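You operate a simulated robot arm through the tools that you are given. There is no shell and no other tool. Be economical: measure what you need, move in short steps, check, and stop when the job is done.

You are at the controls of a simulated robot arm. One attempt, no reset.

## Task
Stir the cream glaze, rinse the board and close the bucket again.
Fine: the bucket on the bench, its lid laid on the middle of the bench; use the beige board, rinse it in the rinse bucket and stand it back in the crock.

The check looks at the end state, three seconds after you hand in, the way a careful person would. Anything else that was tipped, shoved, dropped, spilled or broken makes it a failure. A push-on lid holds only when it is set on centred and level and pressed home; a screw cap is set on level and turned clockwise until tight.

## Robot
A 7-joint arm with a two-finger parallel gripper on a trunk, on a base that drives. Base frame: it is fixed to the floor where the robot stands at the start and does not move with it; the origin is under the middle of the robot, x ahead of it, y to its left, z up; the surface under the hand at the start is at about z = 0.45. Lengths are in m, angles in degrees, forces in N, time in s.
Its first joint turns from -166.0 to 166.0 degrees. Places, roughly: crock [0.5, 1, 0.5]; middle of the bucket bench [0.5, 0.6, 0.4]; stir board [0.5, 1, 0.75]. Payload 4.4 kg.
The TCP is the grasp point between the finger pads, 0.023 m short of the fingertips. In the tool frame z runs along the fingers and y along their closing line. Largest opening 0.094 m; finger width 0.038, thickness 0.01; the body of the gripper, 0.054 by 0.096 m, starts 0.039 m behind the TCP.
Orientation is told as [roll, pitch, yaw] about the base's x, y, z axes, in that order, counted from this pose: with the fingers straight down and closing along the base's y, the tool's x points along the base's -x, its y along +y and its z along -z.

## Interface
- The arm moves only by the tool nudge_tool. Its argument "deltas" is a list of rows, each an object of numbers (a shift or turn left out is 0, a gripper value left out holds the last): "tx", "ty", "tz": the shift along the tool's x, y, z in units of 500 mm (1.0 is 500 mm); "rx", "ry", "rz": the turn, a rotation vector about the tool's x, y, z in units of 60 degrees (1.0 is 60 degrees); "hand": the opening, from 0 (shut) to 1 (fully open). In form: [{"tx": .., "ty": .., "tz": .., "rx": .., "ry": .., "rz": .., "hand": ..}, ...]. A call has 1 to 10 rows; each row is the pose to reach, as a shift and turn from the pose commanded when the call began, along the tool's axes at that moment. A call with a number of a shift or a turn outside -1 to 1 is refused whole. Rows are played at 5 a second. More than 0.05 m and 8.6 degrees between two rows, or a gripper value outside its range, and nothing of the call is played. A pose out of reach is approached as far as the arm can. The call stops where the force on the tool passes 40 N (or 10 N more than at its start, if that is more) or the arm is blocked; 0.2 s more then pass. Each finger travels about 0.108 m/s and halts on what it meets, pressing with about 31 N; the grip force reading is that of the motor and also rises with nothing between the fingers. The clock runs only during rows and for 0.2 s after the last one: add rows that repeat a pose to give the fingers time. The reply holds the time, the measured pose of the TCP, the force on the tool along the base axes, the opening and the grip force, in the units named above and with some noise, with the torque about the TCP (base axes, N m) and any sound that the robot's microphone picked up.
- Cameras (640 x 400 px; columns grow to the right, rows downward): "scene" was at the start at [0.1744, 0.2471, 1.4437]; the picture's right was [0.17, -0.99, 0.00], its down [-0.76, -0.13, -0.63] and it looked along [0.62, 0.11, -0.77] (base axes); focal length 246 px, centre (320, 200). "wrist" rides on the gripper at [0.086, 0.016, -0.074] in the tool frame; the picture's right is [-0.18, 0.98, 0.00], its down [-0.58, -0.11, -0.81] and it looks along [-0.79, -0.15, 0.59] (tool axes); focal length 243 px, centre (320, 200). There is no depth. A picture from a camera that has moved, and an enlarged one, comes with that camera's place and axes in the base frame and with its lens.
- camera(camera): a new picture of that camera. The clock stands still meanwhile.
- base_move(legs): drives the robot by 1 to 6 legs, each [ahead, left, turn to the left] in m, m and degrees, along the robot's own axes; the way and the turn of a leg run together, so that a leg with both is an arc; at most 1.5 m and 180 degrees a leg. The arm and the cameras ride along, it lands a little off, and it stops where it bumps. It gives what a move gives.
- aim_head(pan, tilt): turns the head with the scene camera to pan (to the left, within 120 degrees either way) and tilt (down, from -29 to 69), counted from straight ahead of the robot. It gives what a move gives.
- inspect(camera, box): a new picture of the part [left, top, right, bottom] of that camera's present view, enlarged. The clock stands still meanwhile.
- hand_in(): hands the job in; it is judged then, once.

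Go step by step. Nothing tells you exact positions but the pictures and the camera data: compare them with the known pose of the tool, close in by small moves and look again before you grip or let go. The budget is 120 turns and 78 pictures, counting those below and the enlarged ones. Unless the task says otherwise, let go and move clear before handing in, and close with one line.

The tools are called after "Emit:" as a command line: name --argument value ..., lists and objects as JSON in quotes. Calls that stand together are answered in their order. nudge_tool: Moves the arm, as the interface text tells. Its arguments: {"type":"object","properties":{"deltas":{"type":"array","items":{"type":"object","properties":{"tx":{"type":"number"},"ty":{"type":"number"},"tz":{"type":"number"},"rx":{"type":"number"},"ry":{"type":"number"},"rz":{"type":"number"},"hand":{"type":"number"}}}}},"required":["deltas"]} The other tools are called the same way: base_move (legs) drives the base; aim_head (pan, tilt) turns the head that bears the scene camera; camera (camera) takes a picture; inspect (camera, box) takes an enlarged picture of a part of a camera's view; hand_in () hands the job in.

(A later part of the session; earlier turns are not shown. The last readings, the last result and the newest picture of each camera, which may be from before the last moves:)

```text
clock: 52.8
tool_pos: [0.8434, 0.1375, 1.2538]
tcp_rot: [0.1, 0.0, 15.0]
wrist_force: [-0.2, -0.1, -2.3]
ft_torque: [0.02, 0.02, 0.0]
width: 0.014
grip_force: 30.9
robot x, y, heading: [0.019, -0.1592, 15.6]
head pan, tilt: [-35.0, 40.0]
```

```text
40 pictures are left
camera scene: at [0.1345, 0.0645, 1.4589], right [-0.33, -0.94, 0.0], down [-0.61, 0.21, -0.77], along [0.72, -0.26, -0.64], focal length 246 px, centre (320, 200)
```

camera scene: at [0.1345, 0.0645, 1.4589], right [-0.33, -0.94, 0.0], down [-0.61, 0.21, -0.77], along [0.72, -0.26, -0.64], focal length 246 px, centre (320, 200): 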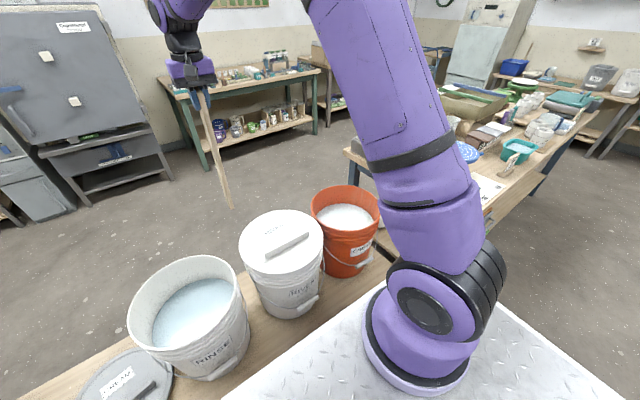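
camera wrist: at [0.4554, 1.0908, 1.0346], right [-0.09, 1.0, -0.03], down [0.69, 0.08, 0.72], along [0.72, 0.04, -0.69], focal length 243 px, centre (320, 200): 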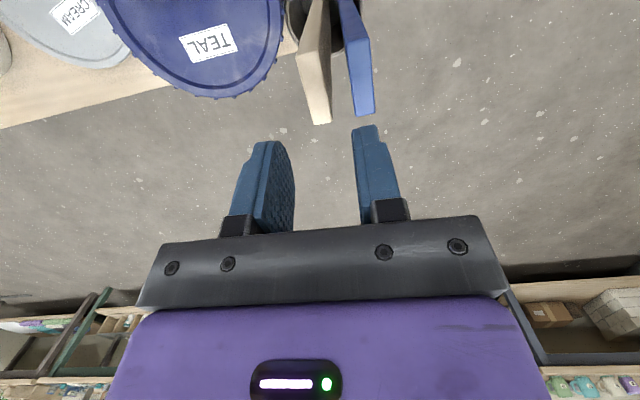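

The cream bucket is open at (0.813, -0.281). I'll carry the board over to its centre at height.

Emit:
nudge_tool --deltas '[{"tx": 0.027, "ty": -0.079}, {"tx": 0.055, "ty": -0.158}, {"tx": 0.082, "ty": -0.237}, {"tx": 0.11, "ty": -0.316}, {"tx": 0.137, "ty": -0.395}, {"tx": 0.164, "ty": -0.475}, {"tx": 0.192, "ty": -0.554}, {"tx": 0.219, "ty": -0.633}, {"tx": 0.247, "ty": -0.712}, {"tx": 0.274, "ty": -0.791}]'

Emit:
camera --camera "scene"

Emit:
camera --camera "wrist"

```text
clock: 55.0
tool_pos: [0.8121, -0.2791, 1.2532]
tcp_rot: [0.2, 0.2, 14.9]
wrist_force: [-0.4, 0.5, -1.8]
ft_torque: [-0.06, 0.01, 0.02]
width: 0.0137
grip_force: 30.7
robot x, y, heading: [0.0209, -0.1579, 15.4]
head pan, tilt: [-35.0, 40.0]
```

```text
39 pictures are left
camera scene: at [0.1344, 0.065, 1.4588], right [-0.33, -0.94, 0.0], down [-0.61, 0.21, -0.77], along [0.72, -0.26, -0.64], focal length 246 px, centre (320, 200)
```

scene: 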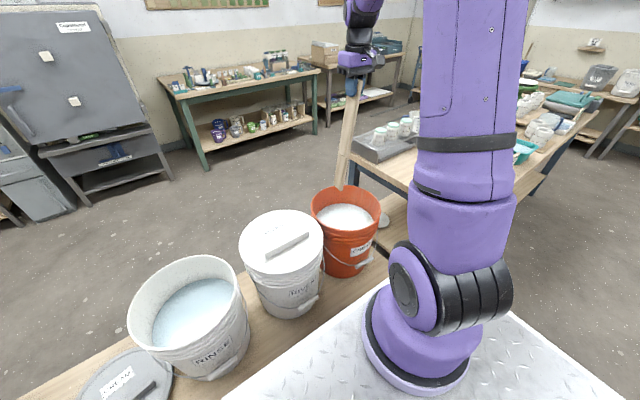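

```text
38 pictures are left
camera wrist: at [0.7239, -0.2858, 1.3276], right [-0.08, 1.0, 0.0], down [0.59, 0.04, 0.81], along [0.8, 0.06, -0.59], focal length 243 px, centre (320, 200)
```

wrist: 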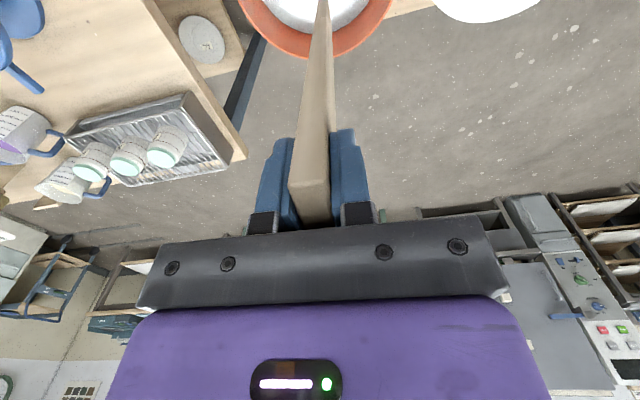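

The board hangs upright over the middle of the bucket. I'll lower it into the glaze.

Emit:
nudge_tool --deltas '[{"tz": 0.07}, {"tz": 0.14}, {"tz": 0.21}, {"tz": 0.28}, {"tz": 0.35}, {"tz": 0.42}, {"tz": 0.49}, {"tz": 0.56}, {"tz": 0.62}, {"tz": 0.68}]'

Emit:
inspect --camera "scene" --box '[280, 60, 420, 290]'

```text
clock: 57.2
tool_pos: [0.812, -0.2782, 0.9131]
tcp_rot: [-0.1, 0.1, 14.7]
wrist_force: [-0.8, -0.3, -1.6]
ft_torque: [0.0, 0.02, 0.03]
width: 0.0138
grip_force: 31.0
robot x, y, heading: [0.0183, -0.1569, 15.5]
head pan, tilt: [-35.0, 40.0]
```

```text
1.74 times, centred on (350, 175) of scene
camera zoom: at [0.1341, 0.0644, 1.4589], right [-0.33, -0.94, 0.0], down [-0.61, 0.21, -0.77], along [0.72, -0.26, -0.64], focal length 428 px, centre (268, 244)
```

zoom: 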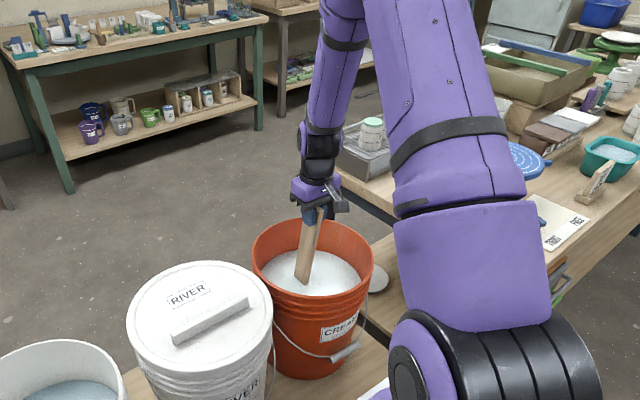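

The board is in the glaze with the gripper clear of the rim. I'll go a little deeper and out to radius, then stir in circles.

Emit:
nudge_tool --deltas '[{"tz": 0.04}, {"tz": 0.076, "tx": 0.03}, {"tz": 0.076, "tx": 0.08}, {"tz": 0.076, "tx": 0.12}]'

Emit:
nudge_tool --deltas '[{"tx": -0.0229, "ty": 0.0705}, {"tx": -0.0829, "ty": 0.1141}, {"tx": -0.1571, "ty": 0.1141}, {"tx": -0.2171, "ty": 0.0705}, {"tx": -0.24, "ty": 0}, {"tx": -0.2171, "ty": -0.0705}, {"tx": -0.1571, "ty": -0.1141}, {"tx": -0.0829, "ty": -0.1141}, {"tx": -0.0229, "ty": -0.0705}, {"tx": 0, "ty": 0}]'

```text
clock: 58.2
tool_pos: [0.7538, -0.2946, 0.8747]
tcp_rot: [0.0, 0.0, 14.9]
wrist_force: [0.0, 0.5, -1.6]
ft_torque: [-0.02, 0.04, 0.01]
width: 0.0139
grip_force: 31.5
robot x, y, heading: [0.0181, -0.161, 15.5]
head pan, tilt: [-35.0, 40.0]
```

```text
clock: 60.4
tool_pos: [0.7537, -0.295, 0.8761]
tcp_rot: [0.0, 0.1, 14.8]
wrist_force: [-0.8, -0.7, -2.0]
ft_torque: [-0.02, 0.07, 0.03]
width: 0.014
grip_force: 31.1
robot x, y, heading: [0.0216, -0.1605, 15.5]
head pan, tilt: [-35.0, 40.0]
```

The first circle went with no resistance, so I'll do more turns.

Emit:
nudge_tool --deltas '[{"tx": -0.0229, "ty": 0.0705}, {"tx": -0.0829, "ty": 0.1141}, {"tx": -0.1571, "ty": 0.1141}, {"tx": -0.2171, "ty": 0.0705}, {"tx": -0.24, "ty": 0}, {"tx": -0.2171, "ty": -0.0705}, {"tx": -0.1571, "ty": -0.1141}, {"tx": -0.0829, "ty": -0.1141}, {"tx": -0.0229, "ty": -0.0705}, {"tx": 0, "ty": 0}]'

Emit:
nudge_tool --deltas '[{"tx": -0.0229, "ty": 0.0705}, {"tx": -0.0829, "ty": 0.1141}, {"tx": -0.1571, "ty": 0.1141}, {"tx": -0.2171, "ty": 0.0705}, {"tx": -0.24, "ty": 0}, {"tx": -0.2171, "ty": -0.0705}, {"tx": -0.1571, "ty": -0.1141}, {"tx": -0.0829, "ty": -0.1141}, {"tx": -0.0229, "ty": -0.0705}, {"tx": 0, "ty": 0}]'

Emit:
nudge_tool --deltas '[{"tx": -0.0229, "ty": 0.0705}, {"tx": -0.0829, "ty": 0.1141}, {"tx": -0.1571, "ty": 0.1141}, {"tx": -0.2171, "ty": 0.0705}, {"tx": -0.24, "ty": 0}, {"tx": -0.2171, "ty": -0.0705}, {"tx": -0.1571, "ty": -0.1141}, {"tx": -0.0829, "ty": -0.1141}, {"tx": -0.0229, "ty": -0.0705}, {"tx": 0, "ty": 0}]'

Emit:
nudge_tool --deltas '[{"tx": -0.0229, "ty": 0.0705}, {"tx": -0.0829, "ty": 0.1141}, {"tx": -0.1571, "ty": 0.1141}, {"tx": -0.2171, "ty": 0.0705}, {"tx": -0.24, "ty": 0}, {"tx": -0.2171, "ty": -0.0705}, {"tx": -0.1571, "ty": -0.1141}, {"tx": -0.0829, "ty": -0.1141}, {"tx": -0.0229, "ty": -0.0705}, {"tx": 0, "ty": 0}]'

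Emit:
inspect --camera "scene" --box '[280, 60, 420, 290]'

```text
clock: 62.6
tool_pos: [0.7548, -0.297, 0.876]
tcp_rot: [-0.1, 0.1, 14.8]
wrist_force: [0.5, -0.5, -1.7]
ft_torque: [-0.01, -0.01, 0.04]
width: 0.0137
grip_force: 31.1
robot x, y, heading: [0.023, -0.1576, 15.4]
head pan, tilt: [-35.0, 40.0]
```

```text
clock: 64.8
tool_pos: [0.7529, -0.296, 0.8753]
tcp_rot: [0.1, 0.0, 14.8]
wrist_force: [-0.1, -0.6, -2.0]
ft_torque: [0.01, 0.04, 0.01]
width: 0.0139
grip_force: 31.0
robot x, y, heading: [0.0215, -0.1617, 15.7]
head pan, tilt: [-35.0, 40.0]
```

```text
clock: 67.0
tool_pos: [0.7536, -0.2979, 0.876]
tcp_rot: [-0.1, 0.1, 14.9]
wrist_force: [-0.3, -1.3, -1.4]
ft_torque: [0.02, -0.01, -0.03]
width: 0.0137
grip_force: 31.0
robot x, y, heading: [0.016, -0.1564, 15.5]
head pan, tilt: [-35.0, 40.0]
```

```text
clock: 69.2
tool_pos: [0.7554, -0.296, 0.8756]
tcp_rot: [0.0, 0.1, 14.8]
wrist_force: [-0.1, 0.0, -2.6]
ft_torque: [-0.01, 0.05, -0.02]
width: 0.0136
grip_force: 31.0
robot x, y, heading: [0.0211, -0.1608, 15.4]
head pan, tilt: [-35.0, 40.0]
```

```text
1.74 times, centred on (350, 175) of scene
camera zoom: at [0.1349, 0.0638, 1.459], right [-0.33, -0.94, 0.0], down [-0.61, 0.22, -0.77], along [0.72, -0.26, -0.64], focal length 428 px, centre (268, 244)
```

zoom: 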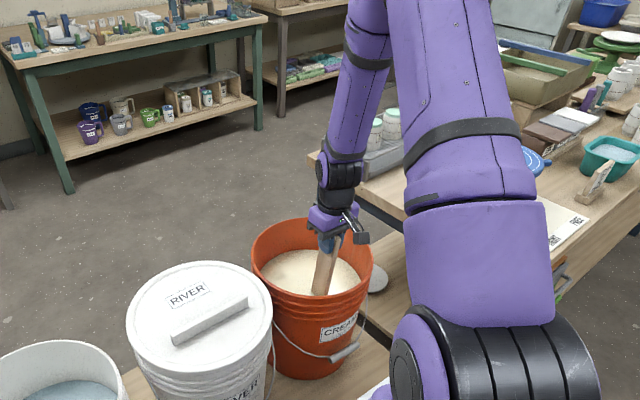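

The glaze has turned from watery white to cream. Two more turns the other way, then I'll lift and let it drip over the bucket.

Emit:
nudge_tool --deltas '[{"tx": -0.0229, "ty": -0.0705}, {"tx": -0.0829, "ty": -0.1141}, {"tx": -0.1571, "ty": -0.1141}, {"tx": -0.2171, "ty": -0.0705}, {"tx": -0.24, "ty": 0}, {"tx": -0.2171, "ty": 0.0705}, {"tx": -0.1571, "ty": 0.1141}, {"tx": -0.0829, "ty": 0.1141}, {"tx": -0.0229, "ty": 0.0705}, {"tx": 0, "ty": 0}]'

Emit:
nudge_tool --deltas '[{"tx": -0.0229, "ty": -0.0705}, {"tx": -0.0829, "ty": -0.1141}, {"tx": -0.1571, "ty": -0.1141}, {"tx": -0.2171, "ty": -0.0705}, {"tx": -0.24, "ty": 0}, {"tx": -0.2171, "ty": 0.0705}, {"tx": -0.1571, "ty": 0.1141}, {"tx": -0.0829, "ty": 0.1141}, {"tx": -0.0229, "ty": 0.0705}, {"tx": 0, "ty": 0}]'

Emit:
nudge_tool --deltas '[{"tx": -0.05}, {"tx": -0.1}, {"tx": -0.12, "tz": -0.05}, {"tx": -0.12, "tz": -0.12}, {"tx": -0.12, "tz": -0.19}, {"tx": -0.12, "tz": -0.26}, {"tx": -0.12, "tz": -0.33}, {"tx": -0.12, "tz": -0.4}, {"tx": -0.12, "tz": -0.47}, {"tx": -0.12, "tz": -0.54}]'

Emit:
nudge_tool --deltas '[{"tz": -0.01}, {"tz": 0}, {"tz": -0.01}, {"tz": 0}, {"tz": 0}, {"tz": 0}, {"tz": 0}, {"tz": 0}, {"tz": 0}, {"tz": 0}]'

Emit:
inspect --camera "scene" --box '[280, 60, 420, 290]'

```text
clock: 71.4
tool_pos: [0.7557, -0.2936, 0.8756]
tcp_rot: [0.0, 0.1, 15.0]
wrist_force: [-0.2, 0.7, -2.4]
ft_torque: [-0.02, 0.06, 0.01]
width: 0.0137
grip_force: 30.8
robot x, y, heading: [0.0223, -0.1551, 15.6]
head pan, tilt: [-35.0, 40.0]
```

```text
clock: 73.6
tool_pos: [0.756, -0.2935, 0.8758]
tcp_rot: [0.0, 0.1, 15.0]
wrist_force: [0.2, 0.6, -1.2]
ft_torque: [-0.04, 0.03, 0.02]
width: 0.0139
grip_force: 30.5
robot x, y, heading: [0.0251, -0.1588, 15.7]
head pan, tilt: [-35.0, 40.0]
```

```text
clock: 75.8
tool_pos: [0.8123, -0.2791, 1.1452]
tcp_rot: [0.2, 0.2, 14.7]
wrist_force: [-0.4, -0.1, -1.7]
ft_torque: [0.0, 0.07, -0.01]
width: 0.0136
grip_force: 31.4
robot x, y, heading: [0.0201, -0.1626, 15.4]
head pan, tilt: [-35.0, 40.0]
```

```text
clock: 78.0
tool_pos: [0.8141, -0.2778, 1.1463]
tcp_rot: [0.0, 0.1, 14.9]
wrist_force: [-0.2, -0.6, -2.2]
ft_torque: [0.0, 0.06, 0.0]
width: 0.0137
grip_force: 31.1
robot x, y, heading: [0.0223, -0.1611, 15.3]
head pan, tilt: [-35.0, 40.0]
```

```text
1.74 times, centred on (350, 175) of scene
camera zoom: at [0.1345, 0.0643, 1.4589], right [-0.33, -0.94, 0.0], down [-0.61, 0.21, -0.77], along [0.72, -0.26, -0.64], focal length 428 px, centre (268, 244)
```

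zoom: 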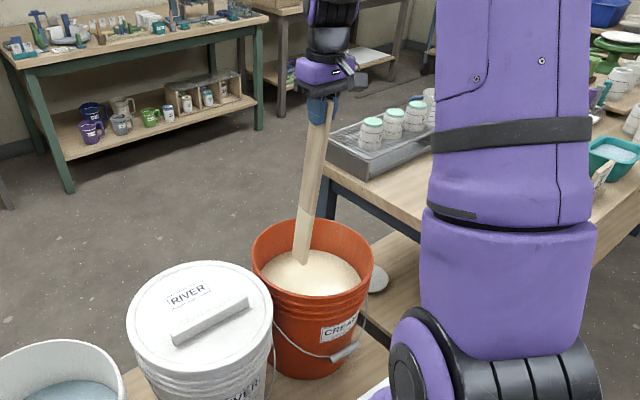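

Board wet with glaze. I'll hold it low over the bucket for several seconds to drain.

Emit:
nudge_tool --deltas '[{"tz": -0.03}, {"tz": -0.06}, {"tz": -0.06}, {"tz": -0.06}, {"tz": -0.06}, {"tz": -0.06}, {"tz": -0.06}, {"tz": -0.06}, {"tz": -0.06}, {"tz": -0.06}]'

Emit:
nudge_tool --deltas '[{"tz": 0}, {"tz": 0}, {"tz": 0}, {"tz": 0}, {"tz": 0}, {"tz": 0}, {"tz": 0}, {"tz": 0}, {"tz": 0}, {"tz": 0}]'

Emit:
nudge_tool --deltas '[{"tz": 0}, {"tz": 0}, {"tz": 0}, {"tz": 0}, {"tz": 0}, {"tz": 0}, {"tz": 0}, {"tz": 0}, {"tz": 0}, {"tz": 0}]'

Emit:
nudge_tool --deltas '[{"tz": 0}, {"tz": 0}, {"tz": 0}, {"tz": 0}, {"tz": 0}, {"tz": 0}, {"tz": 0}, {"tz": 0}, {"tz": 0}, {"tz": 0}]'

Emit:
inspect --camera "scene" --box '[310, 80, 400, 240]'

```text
clock: 80.2
tool_pos: [0.8137, -0.2794, 1.1745]
tcp_rot: [-0.1, 0.2, 14.9]
wrist_force: [-0.1, -0.4, -1.7]
ft_torque: [-0.02, -0.02, 0.0]
width: 0.0139
grip_force: 31.0
robot x, y, heading: [0.0222, -0.1571, 15.5]
head pan, tilt: [-35.0, 40.0]
```

```text
clock: 82.4
tool_pos: [0.8131, -0.2798, 1.1749]
tcp_rot: [-0.1, 0.0, 14.9]
wrist_force: [0.0, -0.8, -1.3]
ft_torque: [-0.04, -0.01, 0.0]
width: 0.0139
grip_force: 31.2
robot x, y, heading: [0.0211, -0.1609, 15.4]
head pan, tilt: [-35.0, 40.0]
```

```text
clock: 84.6
tool_pos: [0.814, -0.28, 1.176]
tcp_rot: [0.0, 0.2, 15.0]
wrist_force: [0.1, -0.2, -0.9]
ft_torque: [0.02, 0.01, 0.0]
width: 0.0137
grip_force: 31.2
robot x, y, heading: [0.0222, -0.1603, 15.5]
head pan, tilt: [-35.0, 40.0]
```

```text
clock: 86.8
tool_pos: [0.8148, -0.2799, 1.1755]
tcp_rot: [0.0, 0.1, 14.9]
wrist_force: [-0.1, -0.5, -1.3]
ft_torque: [-0.04, 0.01, 0.0]
width: 0.0135
grip_force: 31.2
robot x, y, heading: [0.0244, -0.1608, 15.6]
head pan, tilt: [-35.0, 40.0]
```

```text
2.50 times, centred on (355, 160) of scene
camera zoom: at [0.1345, 0.0643, 1.4589], right [-0.33, -0.94, 0.0], down [-0.61, 0.21, -0.77], along [0.72, -0.26, -0.64], focal length 615 px, centre (232, 300)
```

zoom: 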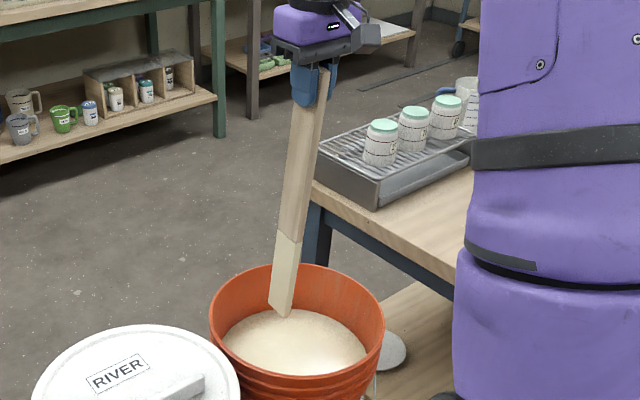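

Drained, with about 12 cm of the board coated. I'll raise it and carry it over to the rinse bucket near (0.58, 0.30).

Emit:
nudge_tool --deltas '[{"tz": -0.05}, {"tz": -0.1}, {"tz": -0.15, "ty": 0.06, "tx": 0.008}, {"tz": -0.15, "ty": 0.14, "tx": 0.017}, {"tz": -0.15, "ty": 0.22, "tx": 0.027}, {"tz": -0.15, "ty": 0.3, "tx": 0.036}, {"tz": -0.15, "ty": 0.38, "tx": 0.046}, {"tz": -0.15, "ty": 0.46, "tx": 0.056}, {"tz": -0.15, "ty": 0.54, "tx": 0.066}, {"tz": -0.15, "ty": 0.62, "tx": 0.075}]'

Emit:
nudge_tool --deltas '[{"ty": 0.08, "tx": 0.01}, {"ty": 0.16, "tx": 0.02}, {"ty": 0.24, "tx": 0.03}, {"ty": 0.32, "tx": 0.04}, {"ty": 0.4, "tx": 0.05}, {"ty": 0.48, "tx": 0.06}, {"ty": 0.56, "tx": 0.07}, {"ty": 0.626, "tx": 0.076}, {"ty": 0.626, "tx": 0.076}]'

Emit:
aim_head --pan 10 --tilt 45

Emit:
camera --camera "scene"

```text
clock: 89.0
tool_pos: [0.6987, 0.01, 1.252]
tcp_rot: [0.1, 0.0, 14.8]
wrist_force: [0.0, 0.1, -2.1]
ft_torque: [-0.02, 0.0, -0.02]
width: 0.0137
grip_force: 30.6
robot x, y, heading: [0.0187, -0.1612, 15.4]
head pan, tilt: [-35.0, 40.0]
```

```text
clock: 91.0
tool_pos: [0.581, 0.3052, 1.2501]
tcp_rot: [0.0, 0.1, 14.7]
wrist_force: [-0.4, 0.7, -1.2]
ft_torque: [0.01, 0.01, -0.02]
width: 0.0139
grip_force: 30.9
robot x, y, heading: [0.0225, -0.1601, 15.4]
head pan, tilt: [-35.0, 40.0]
```

```text
clock: 92.1
tool_pos: [0.5812, 0.3033, 1.2521]
tcp_rot: [0.0, 0.1, 14.8]
wrist_force: [0.0, -0.4, -1.5]
ft_torque: [-0.05, 0.06, 0.02]
width: 0.014
grip_force: 30.7
robot x, y, heading: [0.019, -0.1589, 15.6]
head pan, tilt: [10.0, 45.0]
```

```text
33 pictures are left
camera scene: at [0.1277, 0.1278, 1.4517], right [0.43, -0.9, 0.0], down [-0.64, -0.3, -0.71], along [0.64, 0.3, -0.71], focal length 246 px, centre (320, 200)
```

scene: 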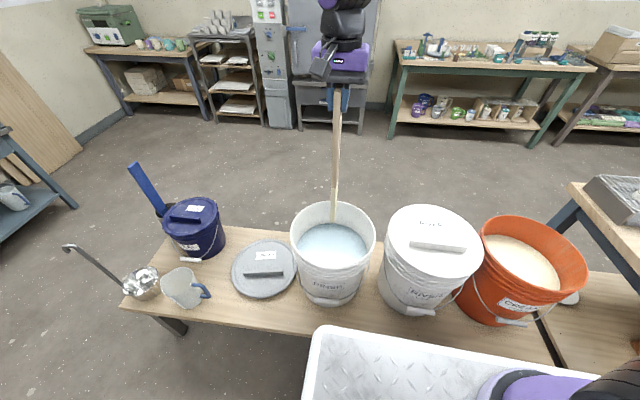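

Centred over the rinse bucket. I'll lower it in and swirl.

Emit:
nudge_tool --deltas '[{"tz": 0.08}, {"tz": 0.16}, {"tz": 0.24}, {"tz": 0.32}, {"tz": 0.4}, {"tz": 0.48}, {"tz": 0.56}, {"tz": 0.64}, {"tz": 0.7}, {"tz": 0.75}]'

Emit:
nudge_tool --deltas '[{"tx": 0.05}, {"tx": 0.1}, {"tx": 0.1}]'

Emit:
nudge_tool --deltas '[{"tx": -0.0191, "ty": 0.0588}, {"tx": -0.0691, "ty": 0.0951}, {"tx": -0.1309, "ty": 0.0951}, {"tx": -0.1809, "ty": 0.0588}, {"tx": -0.2, "ty": 0}, {"tx": -0.1809, "ty": -0.0588}, {"tx": -0.1309, "ty": -0.0951}, {"tx": -0.0691, "ty": -0.0951}, {"tx": -0.0191, "ty": -0.0588}, {"tx": 0, "ty": 0}]'

Emit:
nudge_tool --deltas '[{"tx": -0.0191, "ty": 0.0588}, {"tx": -0.0691, "ty": 0.0951}, {"tx": -0.1309, "ty": 0.0951}, {"tx": -0.1809, "ty": 0.0588}, {"tx": -0.2, "ty": 0}, {"tx": -0.1809, "ty": -0.0588}, {"tx": -0.1309, "ty": -0.0951}, {"tx": -0.0691, "ty": -0.0951}, {"tx": -0.0191, "ty": -0.0588}, {"tx": 0, "ty": 0}]'

Emit:
nudge_tool --deltas '[{"tx": -0.0191, "ty": -0.0588}, {"tx": -0.0691, "ty": -0.0951}, {"tx": -0.1309, "ty": -0.0951}, {"tx": -0.1809, "ty": -0.0588}, {"tx": -0.2, "ty": 0}, {"tx": -0.1809, "ty": 0.0588}, {"tx": -0.1309, "ty": 0.0951}, {"tx": -0.0691, "ty": 0.0951}, {"tx": -0.0191, "ty": 0.0588}, {"tx": 0, "ty": 0}]'

Emit:
inspect --camera "scene" --box '[270, 60, 410, 320]'

```text
clock: 94.3
tool_pos: [0.5809, 0.3037, 0.8762]
tcp_rot: [0.1, -0.1, 14.8]
wrist_force: [0.1, -0.6, -1.8]
ft_torque: [0.0, -0.01, -0.02]
width: 0.0139
grip_force: 31.1
robot x, y, heading: [0.0206, -0.1581, 15.7]
head pan, tilt: [10.0, 45.0]
```

```text
clock: 95.1
tool_pos: [0.5305, 0.2912, 0.8768]
tcp_rot: [-0.1, 0.1, 14.7]
wrist_force: [-0.7, 0.4, -1.0]
ft_torque: [-0.03, 0.03, -0.01]
width: 0.0137
grip_force: 30.9
robot x, y, heading: [0.0207, -0.157, 15.6]
head pan, tilt: [10.0, 45.0]
```

```text
clock: 97.3
tool_pos: [0.5328, 0.2899, 0.8766]
tcp_rot: [0.0, 0.1, 14.8]
wrist_force: [0.1, -0.9, -1.1]
ft_torque: [0.02, 0.05, -0.01]
width: 0.0137
grip_force: 31.1
robot x, y, heading: [0.0207, -0.1636, 15.6]
head pan, tilt: [10.0, 45.0]
```

```text
clock: 99.5
tool_pos: [0.5306, 0.2902, 0.8755]
tcp_rot: [-0.1, 0.1, 14.9]
wrist_force: [1.2, -0.2, -1.5]
ft_torque: [-0.01, 0.04, 0.04]
width: 0.0137
grip_force: 30.9
robot x, y, heading: [0.0215, -0.1624, 15.7]
head pan, tilt: [10.0, 45.0]
```

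```text
clock: 101.7
tool_pos: [0.5303, 0.2902, 0.8757]
tcp_rot: [0.0, 0.1, 14.9]
wrist_force: [-0.2, -0.7, -1.6]
ft_torque: [0.0, 0.05, 0.03]
width: 0.0137
grip_force: 31.1
robot x, y, heading: [0.0236, -0.1581, 15.7]
head pan, tilt: [10.0, 45.0]
```

```text
1.54 times, centred on (340, 190) of scene
camera zoom: at [0.1275, 0.1282, 1.4516], right [0.43, -0.9, 0.0], down [-0.64, -0.31, -0.71], along [0.64, 0.3, -0.71], focal length 378 px, centre (289, 215)
```

zoom: 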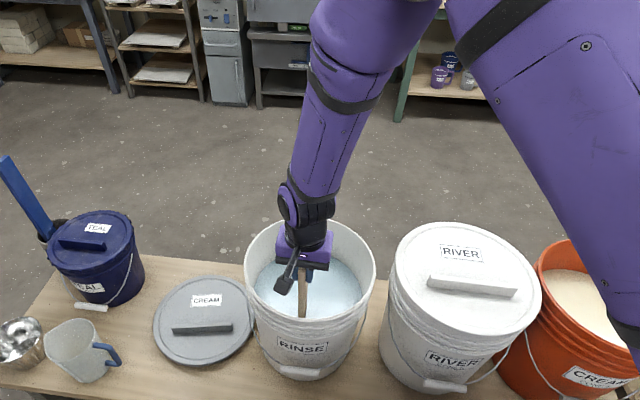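

Now a few up-and-down dips, then I'll lift to just above the water and look.

Emit:
nudge_tool --deltas '[{"tx": -0.05}, {"tx": -0.1}, {"tx": -0.1, "tz": -0.08}, {"tx": -0.1, "tz": -0.16}, {"tx": -0.1, "tz": -0.08}, {"tx": -0.1}, {"tx": -0.1, "tz": -0.08}, {"tx": -0.1, "tz": -0.16}, {"tx": -0.1, "tz": -0.08}, {"tx": -0.1}]'

Emit:
nudge_tool --deltas '[{"tz": -0.07}, {"tz": -0.14}, {"tz": -0.21}, {"tz": -0.28}, {"tz": -0.35}, {"tz": -0.42}, {"tz": -0.49}, {"tz": -0.56}, {"tz": -0.6}, {"tz": -0.6}]'

Emit:
inspect --camera "scene" --box '[280, 70, 390, 290]'

```text
clock: 103.9
tool_pos: [0.5795, 0.3033, 0.8768]
tcp_rot: [0.1, 0.0, 14.9]
wrist_force: [-0.3, 0.9, 0.0]
ft_torque: [-0.03, 0.03, -0.01]
width: 0.0138
grip_force: 30.9
robot x, y, heading: [0.0199, -0.1591, 15.4]
head pan, tilt: [10.0, 45.0]
```

```text
clock: 106.1
tool_pos: [0.5805, 0.3032, 1.1773]
tcp_rot: [-0.1, 0.1, 14.8]
wrist_force: [0.2, 1.2, -2.1]
ft_torque: [-0.04, 0.04, 0.02]
width: 0.0137
grip_force: 31.2
robot x, y, heading: [0.0256, -0.1573, 15.6]
head pan, tilt: [10.0, 45.0]
```

```text
1.82 times, centred on (335, 180) of scene
camera zoom: at [0.1277, 0.1279, 1.4516], right [0.43, -0.9, 0.0], down [-0.64, -0.3, -0.71], along [0.64, 0.3, -0.71], focal length 447 px, centre (293, 236)
```

zoom: 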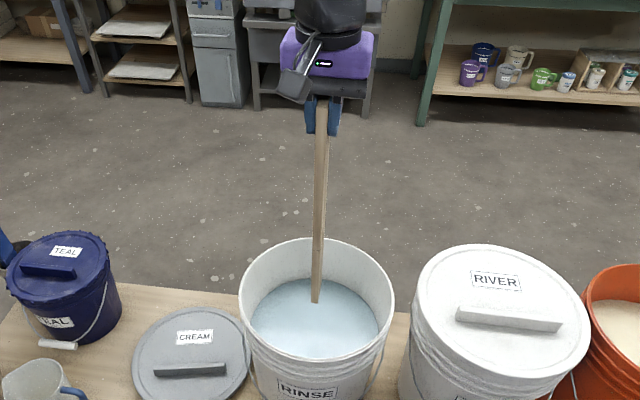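

The board is clean. I'll let the water drain for a few seconds.

Emit:
nudge_tool --deltas '[{"tz": -0.01}, {"tz": 0}, {"tz": -0.01}, {"tz": 0}, {"tz": 0}, {"tz": 0}, {"tz": 0}, {"tz": 0}, {"tz": 0}, {"tz": 0}]'

Emit:
nudge_tool --deltas '[{"tz": 0}, {"tz": 0}, {"tz": 0}, {"tz": 0}, {"tz": 0}, {"tz": 0}, {"tz": 0}, {"tz": 0}, {"tz": 0}, {"tz": 0}]'

Emit:
nudge_tool --deltas '[{"tz": 0}, {"tz": 0}, {"tz": 0}, {"tz": 0}, {"tz": 0}, {"tz": 0}, {"tz": 0}, {"tz": 0}, {"tz": 0}, {"tz": 0}]'

Emit:
nudge_tool --deltas '[{"tz": 0}, {"tz": -0.05}, {"tz": -0.1}, {"tz": -0.15}, {"tz": -0.15}, {"tz": -0.15}, {"tz": -0.15}, {"tz": -0.15}, {"tz": -0.15}, {"tz": -0.15}]'

Emit:
inspect --camera "scene" --box '[310, 70, 360, 240]'

```text
clock: 108.3
tool_pos: [0.5798, 0.3045, 1.1773]
tcp_rot: [0.0, 0.1, 15.0]
wrist_force: [-0.4, 0.6, -1.7]
ft_torque: [-0.03, -0.01, 0.01]
width: 0.0137
grip_force: 30.6
robot x, y, heading: [0.0221, -0.158, 15.7]
head pan, tilt: [10.0, 45.0]
```

```text
clock: 110.5
tool_pos: [0.5807, 0.3031, 1.177]
tcp_rot: [0.0, 0.1, 14.9]
wrist_force: [-0.8, 0.0, -0.8]
ft_torque: [0.0, 0.06, 0.05]
width: 0.0138
grip_force: 30.9
robot x, y, heading: [0.0205, -0.1634, 15.3]
head pan, tilt: [10.0, 45.0]
```

```text
clock: 112.7
tool_pos: [0.5804, 0.303, 1.1761]
tcp_rot: [0.0, 0.0, 14.8]
wrist_force: [0.5, -0.4, -1.4]
ft_torque: [-0.03, 0.01, 0.04]
width: 0.0139
grip_force: 31.1
robot x, y, heading: [0.0244, -0.1562, 15.6]
head pan, tilt: [10.0, 45.0]
```

```text
clock: 114.9
tool_pos: [0.5799, 0.3034, 1.2511]
tcp_rot: [-0.1, 0.2, 14.9]
wrist_force: [0.6, 0.6, -0.8]
ft_torque: [-0.01, 0.05, 0.0]
width: 0.0137
grip_force: 30.5
robot x, y, heading: [0.0198, -0.1596, 15.5]
head pan, tilt: [10.0, 45.0]
```

```text
2.35 times, centred on (335, 155) of scene
camera zoom: at [0.1277, 0.1278, 1.4516], right [0.43, -0.9, 0.0], down [-0.64, -0.3, -0.71], along [0.64, 0.3, -0.71], focal length 579 px, centre (285, 306)
```

zoom: 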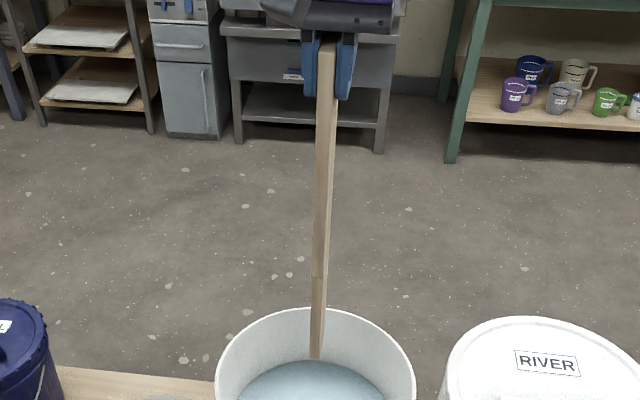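

The board is clean and drained. I'll drive back left toward the crock.

Emit:
base_move --legs '[[0, 0.8, 0]]'

Emit:
aim_head --pan 5 --tilt 45

Emit:
camera --camera "scene"

Emit:
inspect --camera "wrist" --box '[240, 0, 400, 180]'

```text
clock: 119.2
tool_pos: [0.3685, 1.0784, 1.2518]
tcp_rot: [0.1, 0.1, 14.7]
wrist_force: [0.1, 0.8, -2.4]
ft_torque: [-0.02, 0.05, -0.01]
width: 0.014
grip_force: 31.2
robot x, y, heading: [-0.1947, 0.6203, 15.3]
head pan, tilt: [10.0, 45.0]
```

```text
clock: 119.9
tool_pos: [0.3691, 1.0783, 1.251]
tcp_rot: [0.0, 0.1, 14.6]
wrist_force: [0.4, 0.3, -1.0]
ft_torque: [-0.02, 0.0, -0.03]
width: 0.0139
grip_force: 30.7
robot x, y, heading: [-0.1909, 0.62, 15.3]
head pan, tilt: [5.0, 45.0]
```

```text
29 pictures are left
camera scene: at [-0.0821, 0.8991, 1.4516], right [0.35, -0.94, 0.0], down [-0.66, -0.24, -0.71], along [0.66, 0.24, -0.71], focal length 246 px, centre (320, 200)
```

scene: 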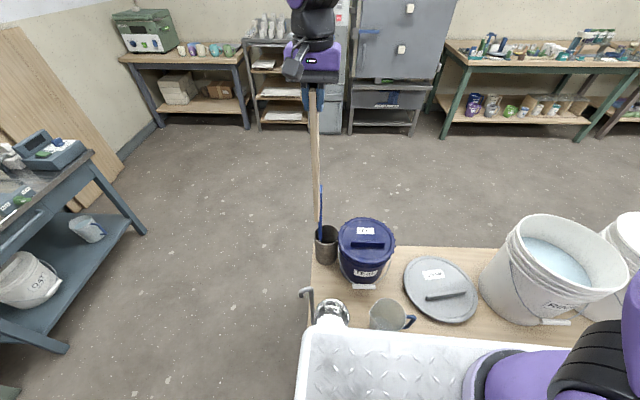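

```text
2.22 times, centred on (320, 90) of wrist
camera zoom: at [0.2803, 1.0731, 1.3258], right [-0.07, 1.0, 0.0], down [0.59, 0.04, 0.81], along [0.8, 0.06, -0.59], focal length 539 px, centre (320, 444)
```

zoom: 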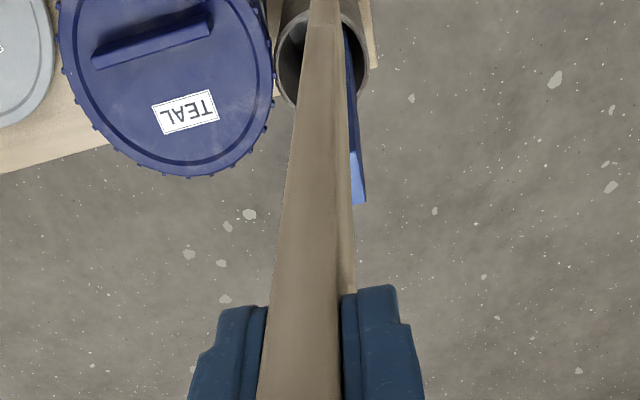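

Emit:
inspect --camera "scene" --box '[270, 70, 410, 290]'

Emit:
inspect --camera "wrist" --box '[280, 0, 380, 70]'

```text
1.82 times, centred on (340, 180) of scene
camera zoom: at [-0.0821, 0.8991, 1.4516], right [0.35, -0.94, 0.0], down [-0.66, -0.24, -0.71], along [0.66, 0.24, -0.71], focal length 447 px, centre (284, 236)
```

zoom: 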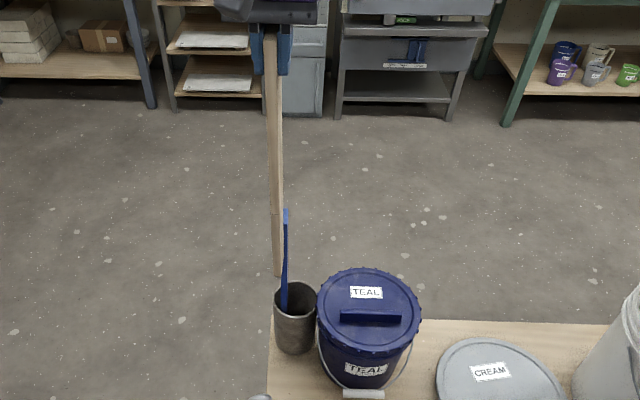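

```text
5.71 times, centred on (330, 35) of wrist
camera zoom: at [0.2803, 1.0731, 1.3258], right [-0.07, 1.0, 0.0], down [0.59, 0.04, 0.81], along [0.8, 0.06, -0.59], focal length 1386 px, centre (263, 1143)
```

zoom: 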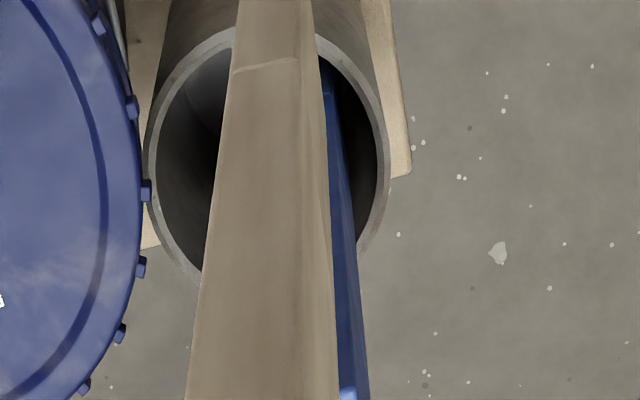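

The crock rim is centred at about (0.511, 1.091, 0.62), with the blue board upright at its left side, so the right half is free. I'll shift right first, then forward above the free half.

Emit:
nudge_tool --deltas '[{"ty": -0.04, "tz": -0.02}, {"ty": -0.071, "tz": -0.02}, {"ty": -0.071, "tz": -0.02, "tx": -0.06}, {"ty": -0.071, "tz": -0.02, "tx": -0.12}, {"ty": -0.071, "tz": -0.02, "tx": -0.18}, {"ty": -0.071, "tz": -0.02, "tx": -0.24}, {"ty": -0.071, "tz": -0.02, "tx": -0.289}, {"ty": -0.071, "tz": -0.02, "tx": -0.289}, {"ty": -0.071, "tz": -0.02, "tx": -0.289}]'

Emit:
inspect --camera "scene" --box '[280, 60, 380, 280]'

Emit:
inspect --camera "wrist" --box '[240, 0, 400, 160]'

```text
clock: 121.9
tool_pos: [0.5179, 1.0805, 1.2625]
tcp_rot: [0.0, 0.1, 14.6]
wrist_force: [0.6, 0.1, -1.4]
ft_torque: [-0.04, 0.05, 0.01]
width: 0.014
grip_force: 30.8
robot x, y, heading: [-0.1919, 0.6196, 15.2]
head pan, tilt: [5.0, 45.0]
```

```text
1.82 times, centred on (330, 170) of scene
camera zoom: at [-0.082, 0.8991, 1.4516], right [0.35, -0.94, 0.0], down [-0.66, -0.24, -0.71], along [0.66, 0.24, -0.71], focal length 447 px, centre (302, 254)
```

zoom: 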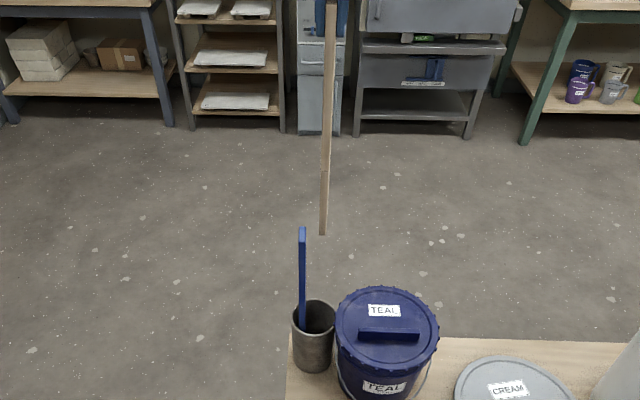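

```text
2.50 times, centred on (320, 80) of wrist
camera zoom: at [0.4299, 1.0742, 1.3361], right [-0.07, 1.0, 0.0], down [0.59, 0.04, 0.81], along [0.8, 0.06, -0.59], focal length 606 px, centre (320, 500)
```

zoom: 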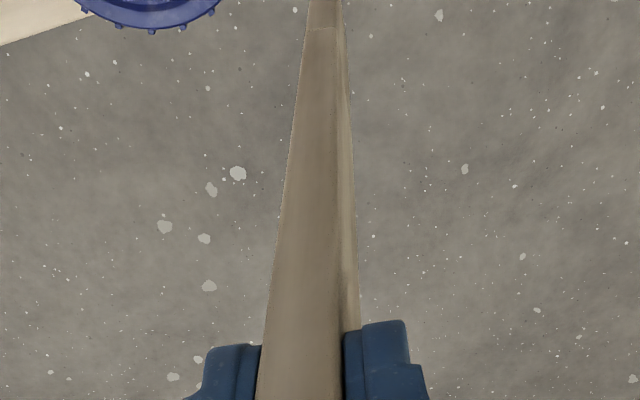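

The board's bottom is over the free half. I'll lower it to just above the rim and check.

Emit:
nudge_tool --deltas '[{"tx": -0.012, "ty": 0.004, "tz": 0.08}, {"tx": -0.012, "ty": 0.004, "tz": 0.16}, {"tx": -0.012, "ty": 0.004, "tz": 0.24}, {"tx": -0.012, "ty": 0.004, "tz": 0.32}, {"tx": -0.012, "ty": 0.004, "tz": 0.4}, {"tx": -0.012, "ty": 0.004, "tz": 0.46}, {"tx": -0.012, "ty": 0.004, "tz": 0.46}]'

Emit:
inspect --camera "scene" --box '[300, 150, 350, 280]'

Emit:
inspect --camera "wrist" --box '[240, 0, 400, 160]'

```text
clock: 123.5
tool_pos: [0.5218, 1.0845, 1.0316]
tcp_rot: [0.1, 0.0, 14.6]
wrist_force: [0.0, -0.8, -0.5]
ft_torque: [-0.03, 0.02, -0.01]
width: 0.0135
grip_force: 30.5
robot x, y, heading: [-0.1935, 0.6185, 15.1]
head pan, tilt: [5.0, 45.0]
```

```text
3.08 times, centred on (325, 215) of scene
camera zoom: at [-0.0821, 0.899, 1.4517], right [0.35, -0.94, 0.0], down [-0.66, -0.24, -0.71], along [0.66, 0.24, -0.71], focal length 757 px, centre (305, 154)
```

zoom: 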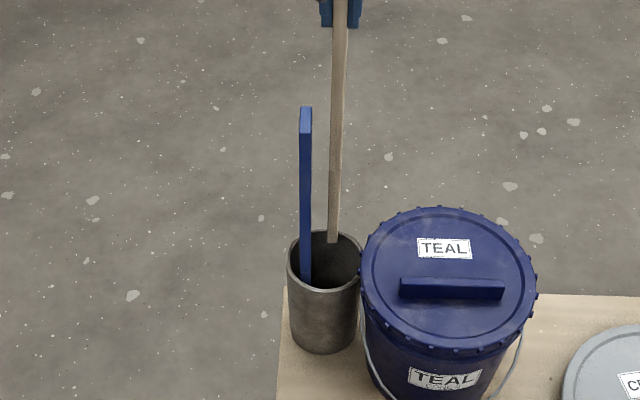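

```text
2.50 times, centred on (320, 80) of wrist
camera zoom: at [0.4342, 1.0781, 1.1058], right [-0.07, 1.0, 0.0], down [0.59, 0.04, 0.81], along [0.8, 0.06, -0.59], focal length 606 px, centre (320, 500)
```

zoom: 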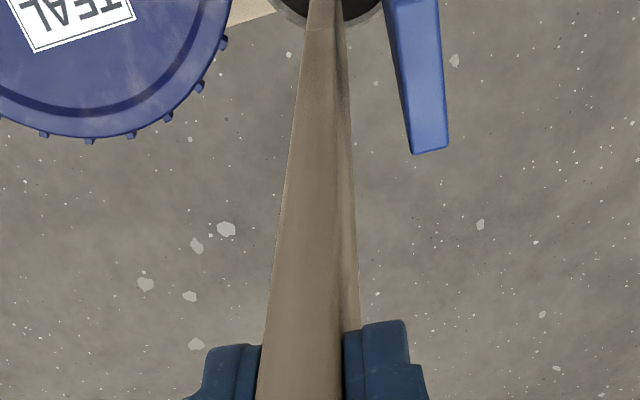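

The board hangs about 5° bottom-forward in the grip, so its far edge would hit the rear rim. I'll tilt it upright and shift it back slightly.

Emit:
nudge_tool --deltas '[{"tz": -0.03}, {"tz": -0.03, "ry": 0.045, "tx": 0.01}, {"tz": -0.03, "ry": 0.088, "tx": 0.02}, {"tz": -0.03, "ry": 0.088, "tx": 0.02}]'

Emit:
inspect --camera "scene" --box '[300, 150, 350, 280]'

```text
clock: 124.5
tool_pos: [0.5133, 1.0822, 1.0462]
tcp_rot: [0.1, 5.5, 14.5]
wrist_force: [0.0, 0.5, -1.3]
ft_torque: [0.0, 0.04, 0.0]
width: 0.0141
grip_force: 31.2
robot x, y, heading: [-0.1911, 0.6205, 15.3]
head pan, tilt: [5.0, 45.0]
```

```text
3.08 times, centred on (325, 215) of scene
camera zoom: at [-0.082, 0.8991, 1.4516], right [0.35, -0.94, 0.0], down [-0.66, -0.24, -0.71], along [0.66, 0.24, -0.71], focal length 757 px, centre (305, 154)
```

zoom: 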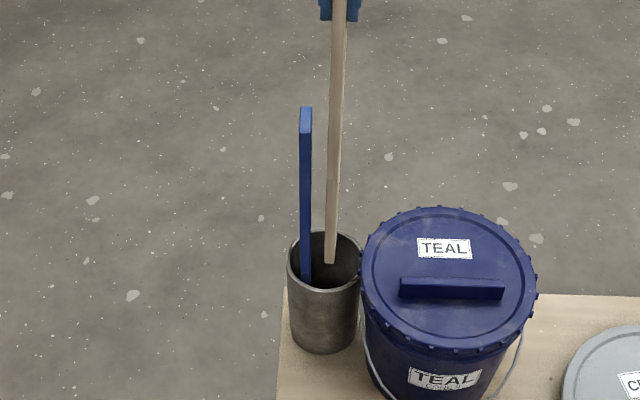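

Now the board's bottom is inside the crock mouth with margin all round. I'll lower it straight down.

Emit:
nudge_tool --deltas '[{"tz": 0.06, "tx": -0.0058}, {"tz": 0.12, "tx": -0.0115}, {"tz": 0.18, "tx": -0.0173}, {"tz": 0.24, "tx": -0.023}, {"tz": 0.3, "tx": -0.0287}, {"tz": 0.3, "tx": -0.0287}]'

Emit:
inspect --camera "scene" --box '[290, 130, 360, 280]'

Emit:
inspect --camera "wrist" --box '[240, 0, 400, 220]'

```text
clock: 125.9
tool_pos: [0.5144, 1.0828, 0.8951]
tcp_rot: [0.0, 5.4, 14.5]
wrist_force: [0.3, 0.0, -2.2]
ft_torque: [-0.01, 0.05, -0.01]
width: 0.0136
grip_force: 30.9
robot x, y, heading: [-0.191, 0.62, 15.4]
head pan, tilt: [5.0, 45.0]
```

```text
2.67 times, centred on (325, 205) of scene
camera zoom: at [-0.0821, 0.899, 1.4517], right [0.35, -0.94, 0.0], down [-0.66, -0.24, -0.71], along [0.66, 0.24, -0.71], focal length 656 px, centre (307, 187)
```

zoom: 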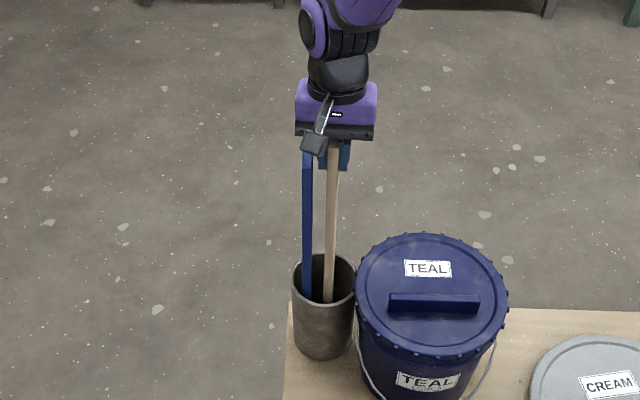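

```text
1.82 times, centred on (320, 110) of wrist
camera zoom: at [0.4318, 1.0781, 0.9767], right [-0.07, 1.0, -0.02], down [0.66, 0.06, 0.75], along [0.75, 0.04, -0.66], focal length 441 px, centre (320, 364)
```

zoom: 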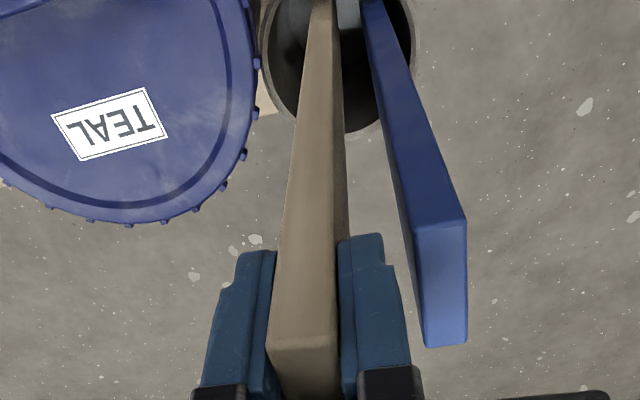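

Going in cleanly. I'll lower the last part gently until it rests on the crock floor.

Emit:
nudge_tool --deltas '[{"tz": 0.02, "tx": -0.0019}, {"tz": 0.04, "tx": -0.0038}, {"tz": 0.055, "tx": -0.0053}, {"tz": 0.065, "tx": -0.0062}, {"tz": 0.065, "tx": -0.0062}]'

Emit:
nudge_tool --deltas '[{"tz": 0.006}, {"tz": 0.012}, {"tz": 0.012}]'

```text
clock: 127.1
tool_pos: [0.5119, 1.0835, 0.8624]
tcp_rot: [0.0, 5.3, 14.5]
wrist_force: [-0.1, -0.1, -1.3]
ft_torque: [0.01, -0.01, 0.0]
width: 0.0138
grip_force: 30.9
robot x, y, heading: [-0.1966, 0.619, 15.1]
head pan, tilt: [5.0, 45.0]
```

```text
clock: 127.9
tool_pos: [0.5129, 1.0813, 0.8574]
tcp_rot: [0.0, 5.4, 14.5]
wrist_force: [0.7, -0.1, -1.6]
ft_torque: [-0.01, 0.04, -0.04]
width: 0.0137
grip_force: 30.7
robot x, y, heading: [-0.1949, 0.6204, 15.2]
head pan, tilt: [5.0, 45.0]
```

Emit:
nudge_tool --deltas '[{"tz": 0.006}, {"tz": 0.012}, {"tz": 0.012}]'

Emit:
nudge_tool --deltas '[{"tz": 0.004}, {"tz": 0.008}, {"tz": 0.008}]'

```text
clock: 128.7
tool_pos: [0.5126, 1.0822, 0.8525]
tcp_rot: [0.1, 5.3, 14.6]
wrist_force: [0.2, -2.2, 28.3]
ft_torque: [-0.44, -0.21, -0.02]
width: 0.0127
grip_force: 31.7
robot x, y, heading: [-0.1939, 0.6203, 15.2]
head pan, tilt: [5.0, 45.0]
```

```text
clock: 129.5
tool_pos: [0.512, 1.0821, 0.848]
tcp_rot: [0.1, 5.3, 14.6]
wrist_force: [0.7, 0.0, 28.0]
ft_torque: [0.08, -0.15, 0.02]
width: 0.0138
grip_force: 31.4
robot x, y, heading: [-0.194, 0.6189, 15.2]
head pan, tilt: [5.0, 45.0]
```

It rests on the crock floor. I'll relieve the pressure, open just a little, and withdraw upward.

Emit:
nudge_tool --deltas '[{"tz": -0.006}, {"tz": -0.006, "hand": 0.24}, {"tz": -0.006, "hand": 0.24}, {"tz": -0.03}, {"tz": -0.06}, {"tz": -0.1}, {"tz": -0.17}, {"tz": -0.25}, {"tz": -0.33}, {"tz": -0.4}]'

Emit:
inspect --camera "scene" --box '[280, 100, 380, 290]'

```text
clock: 131.7
tool_pos: [0.5285, 1.0859, 1.045]
tcp_rot: [0.0, 5.4, 14.6]
wrist_force: [0.3, -0.7, -0.5]
ft_torque: [-0.01, 0.06, 0.0]
width: 0.0225
grip_force: 0.2
robot x, y, heading: [-0.1937, 0.6192, 15.1]
head pan, tilt: [5.0, 45.0]
```

```text
2.11 times, centred on (330, 195) of scene
camera zoom: at [-0.0818, 0.8993, 1.4516], right [0.35, -0.94, 0.0], down [-0.66, -0.24, -0.71], along [0.66, 0.24, -0.71], focal length 518 px, centre (299, 210)
```

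zoom: 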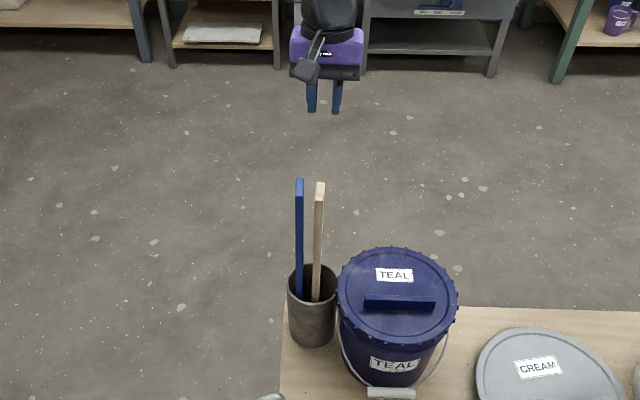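

Both boards stand in the crock. Now I'll level the hand, drive right to the lid and turn the hand back to the handle's angle.

Emit:
nudge_tool --deltas '[{"ry": -0.045, "hand": 1}, {"ry": -0.09}, {"ry": -0.09}]'

Emit:
base_move --legs '[[0, -0.235, 1]]'

Emit:
nudge_tool --deltas '[{"rz": 0.12}, {"rz": 0.24}, {"rz": 0.36}, {"rz": 0.48}, {"rz": 0.6}, {"rz": 0.72}, {"rz": 0.84}, {"rz": 0.96}]'

```text
clock: 132.5
tool_pos: [0.5288, 1.086, 1.046]
tcp_rot: [0.0, 0.0, 14.5]
wrist_force: [-0.6, 0.1, 0.0]
ft_torque: [-0.01, -0.02, -0.01]
width: 0.0943
grip_force: 0.1
robot x, y, heading: [-0.1924, 0.6205, 15.2]
head pan, tilt: [5.0, 45.0]
```

```text
clock: 134.2
tool_pos: [0.5844, 0.8754, 1.0459]
tcp_rot: [0.0, 0.0, 15.8]
wrist_force: [-0.7, -0.4, -0.8]
ft_torque: [0.02, -0.01, 0.0]
width: 0.0939
grip_force: 0.1
robot x, y, heading: [-0.1306, 0.3914, 16.8]
head pan, tilt: [5.0, 45.0]
```

```text
clock: 136.0
tool_pos: [0.5834, 0.8738, 1.0465]
tcp_rot: [0.1, 0.0, -42.1]
wrist_force: [0.7, -0.2, 0.4]
ft_torque: [0.01, 0.06, 0.01]
width: 0.0939
grip_force: 0.1
robot x, y, heading: [-0.1296, 0.3942, 16.1]
head pan, tilt: [5.0, 45.0]
```

Emit:
nudge_tool --deltas '[{"tx": -0.037, "ty": -0.079, "rz": 0.06}, {"tx": -0.074, "ty": -0.158, "rz": 0.12}, {"tx": -0.111, "ty": -0.238, "rz": 0.18}, {"tx": -0.148, "ty": -0.317, "rz": 0.24}, {"tx": -0.185, "ty": -0.396, "rz": 0.317}, {"tx": -0.222, "ty": -0.475, "rz": 0.317}, {"tx": -0.259, "ty": -0.555, "rz": 0.317}, {"tx": -0.259, "ty": -0.555, "rz": 0.317}]'

Emit:
nudge_tool --deltas '[{"tz": 0.09}, {"tz": 0.18}, {"tz": 0.27}, {"tz": 0.36}, {"tz": 0.45}, {"tz": 0.54}, {"tz": 0.63}, {"tz": 0.72}, {"tz": 0.8}, {"tz": 0.8}]'

Emit:
camera --camera "wrist"

Emit:
inspect --camera "scene" --box '[330, 110, 500, 280]'

```text
clock: 137.8
tool_pos: [0.4955, 0.5809, 1.047]
tcp_rot: [0.0, 0.0, -60.9]
wrist_force: [-0.2, -0.6, 0.3]
ft_torque: [0.0, -0.01, 0.0]
width: 0.0938
grip_force: 0.1
robot x, y, heading: [-0.1298, 0.3939, 16.6]
head pan, tilt: [5.0, 45.0]
```

```text
clock: 140.0
tool_pos: [0.4938, 0.5827, 0.6457]
tcp_rot: [0.1, 0.0, -60.9]
wrist_force: [0.9, 0.9, 0.3]
ft_torque: [0.0, -0.02, 0.01]
width: 0.0941
grip_force: 0.0
robot x, y, heading: [-0.1306, 0.3901, 16.3]
head pan, tilt: [5.0, 45.0]
```

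```text
17 pictures are left
camera wrist: at [0.4652, 0.6664, 0.7207], right [0.95, 0.32, 0.0], down [0.19, -0.56, 0.81], along [0.26, -0.76, -0.59], focal length 243 px, centre (320, 200)
```

wrist: 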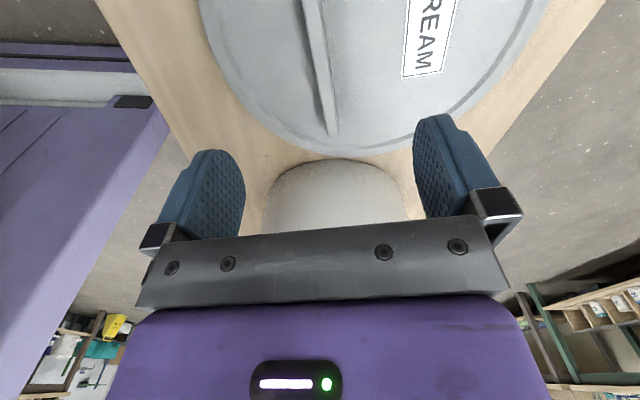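

```text
2.35 times, centred on (415, 195) of scene
camera zoom: at [-0.0238, 0.6756, 1.4517], right [0.36, -0.93, 0.0], down [-0.66, -0.26, -0.71], along [0.66, 0.26, -0.71], focal length 579 px, centre (96, 212)
```

zoom: 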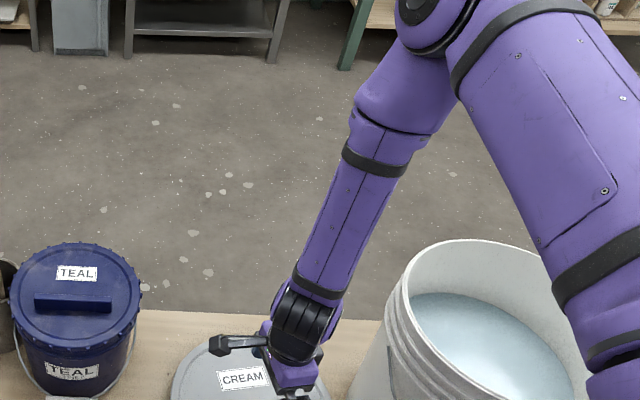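

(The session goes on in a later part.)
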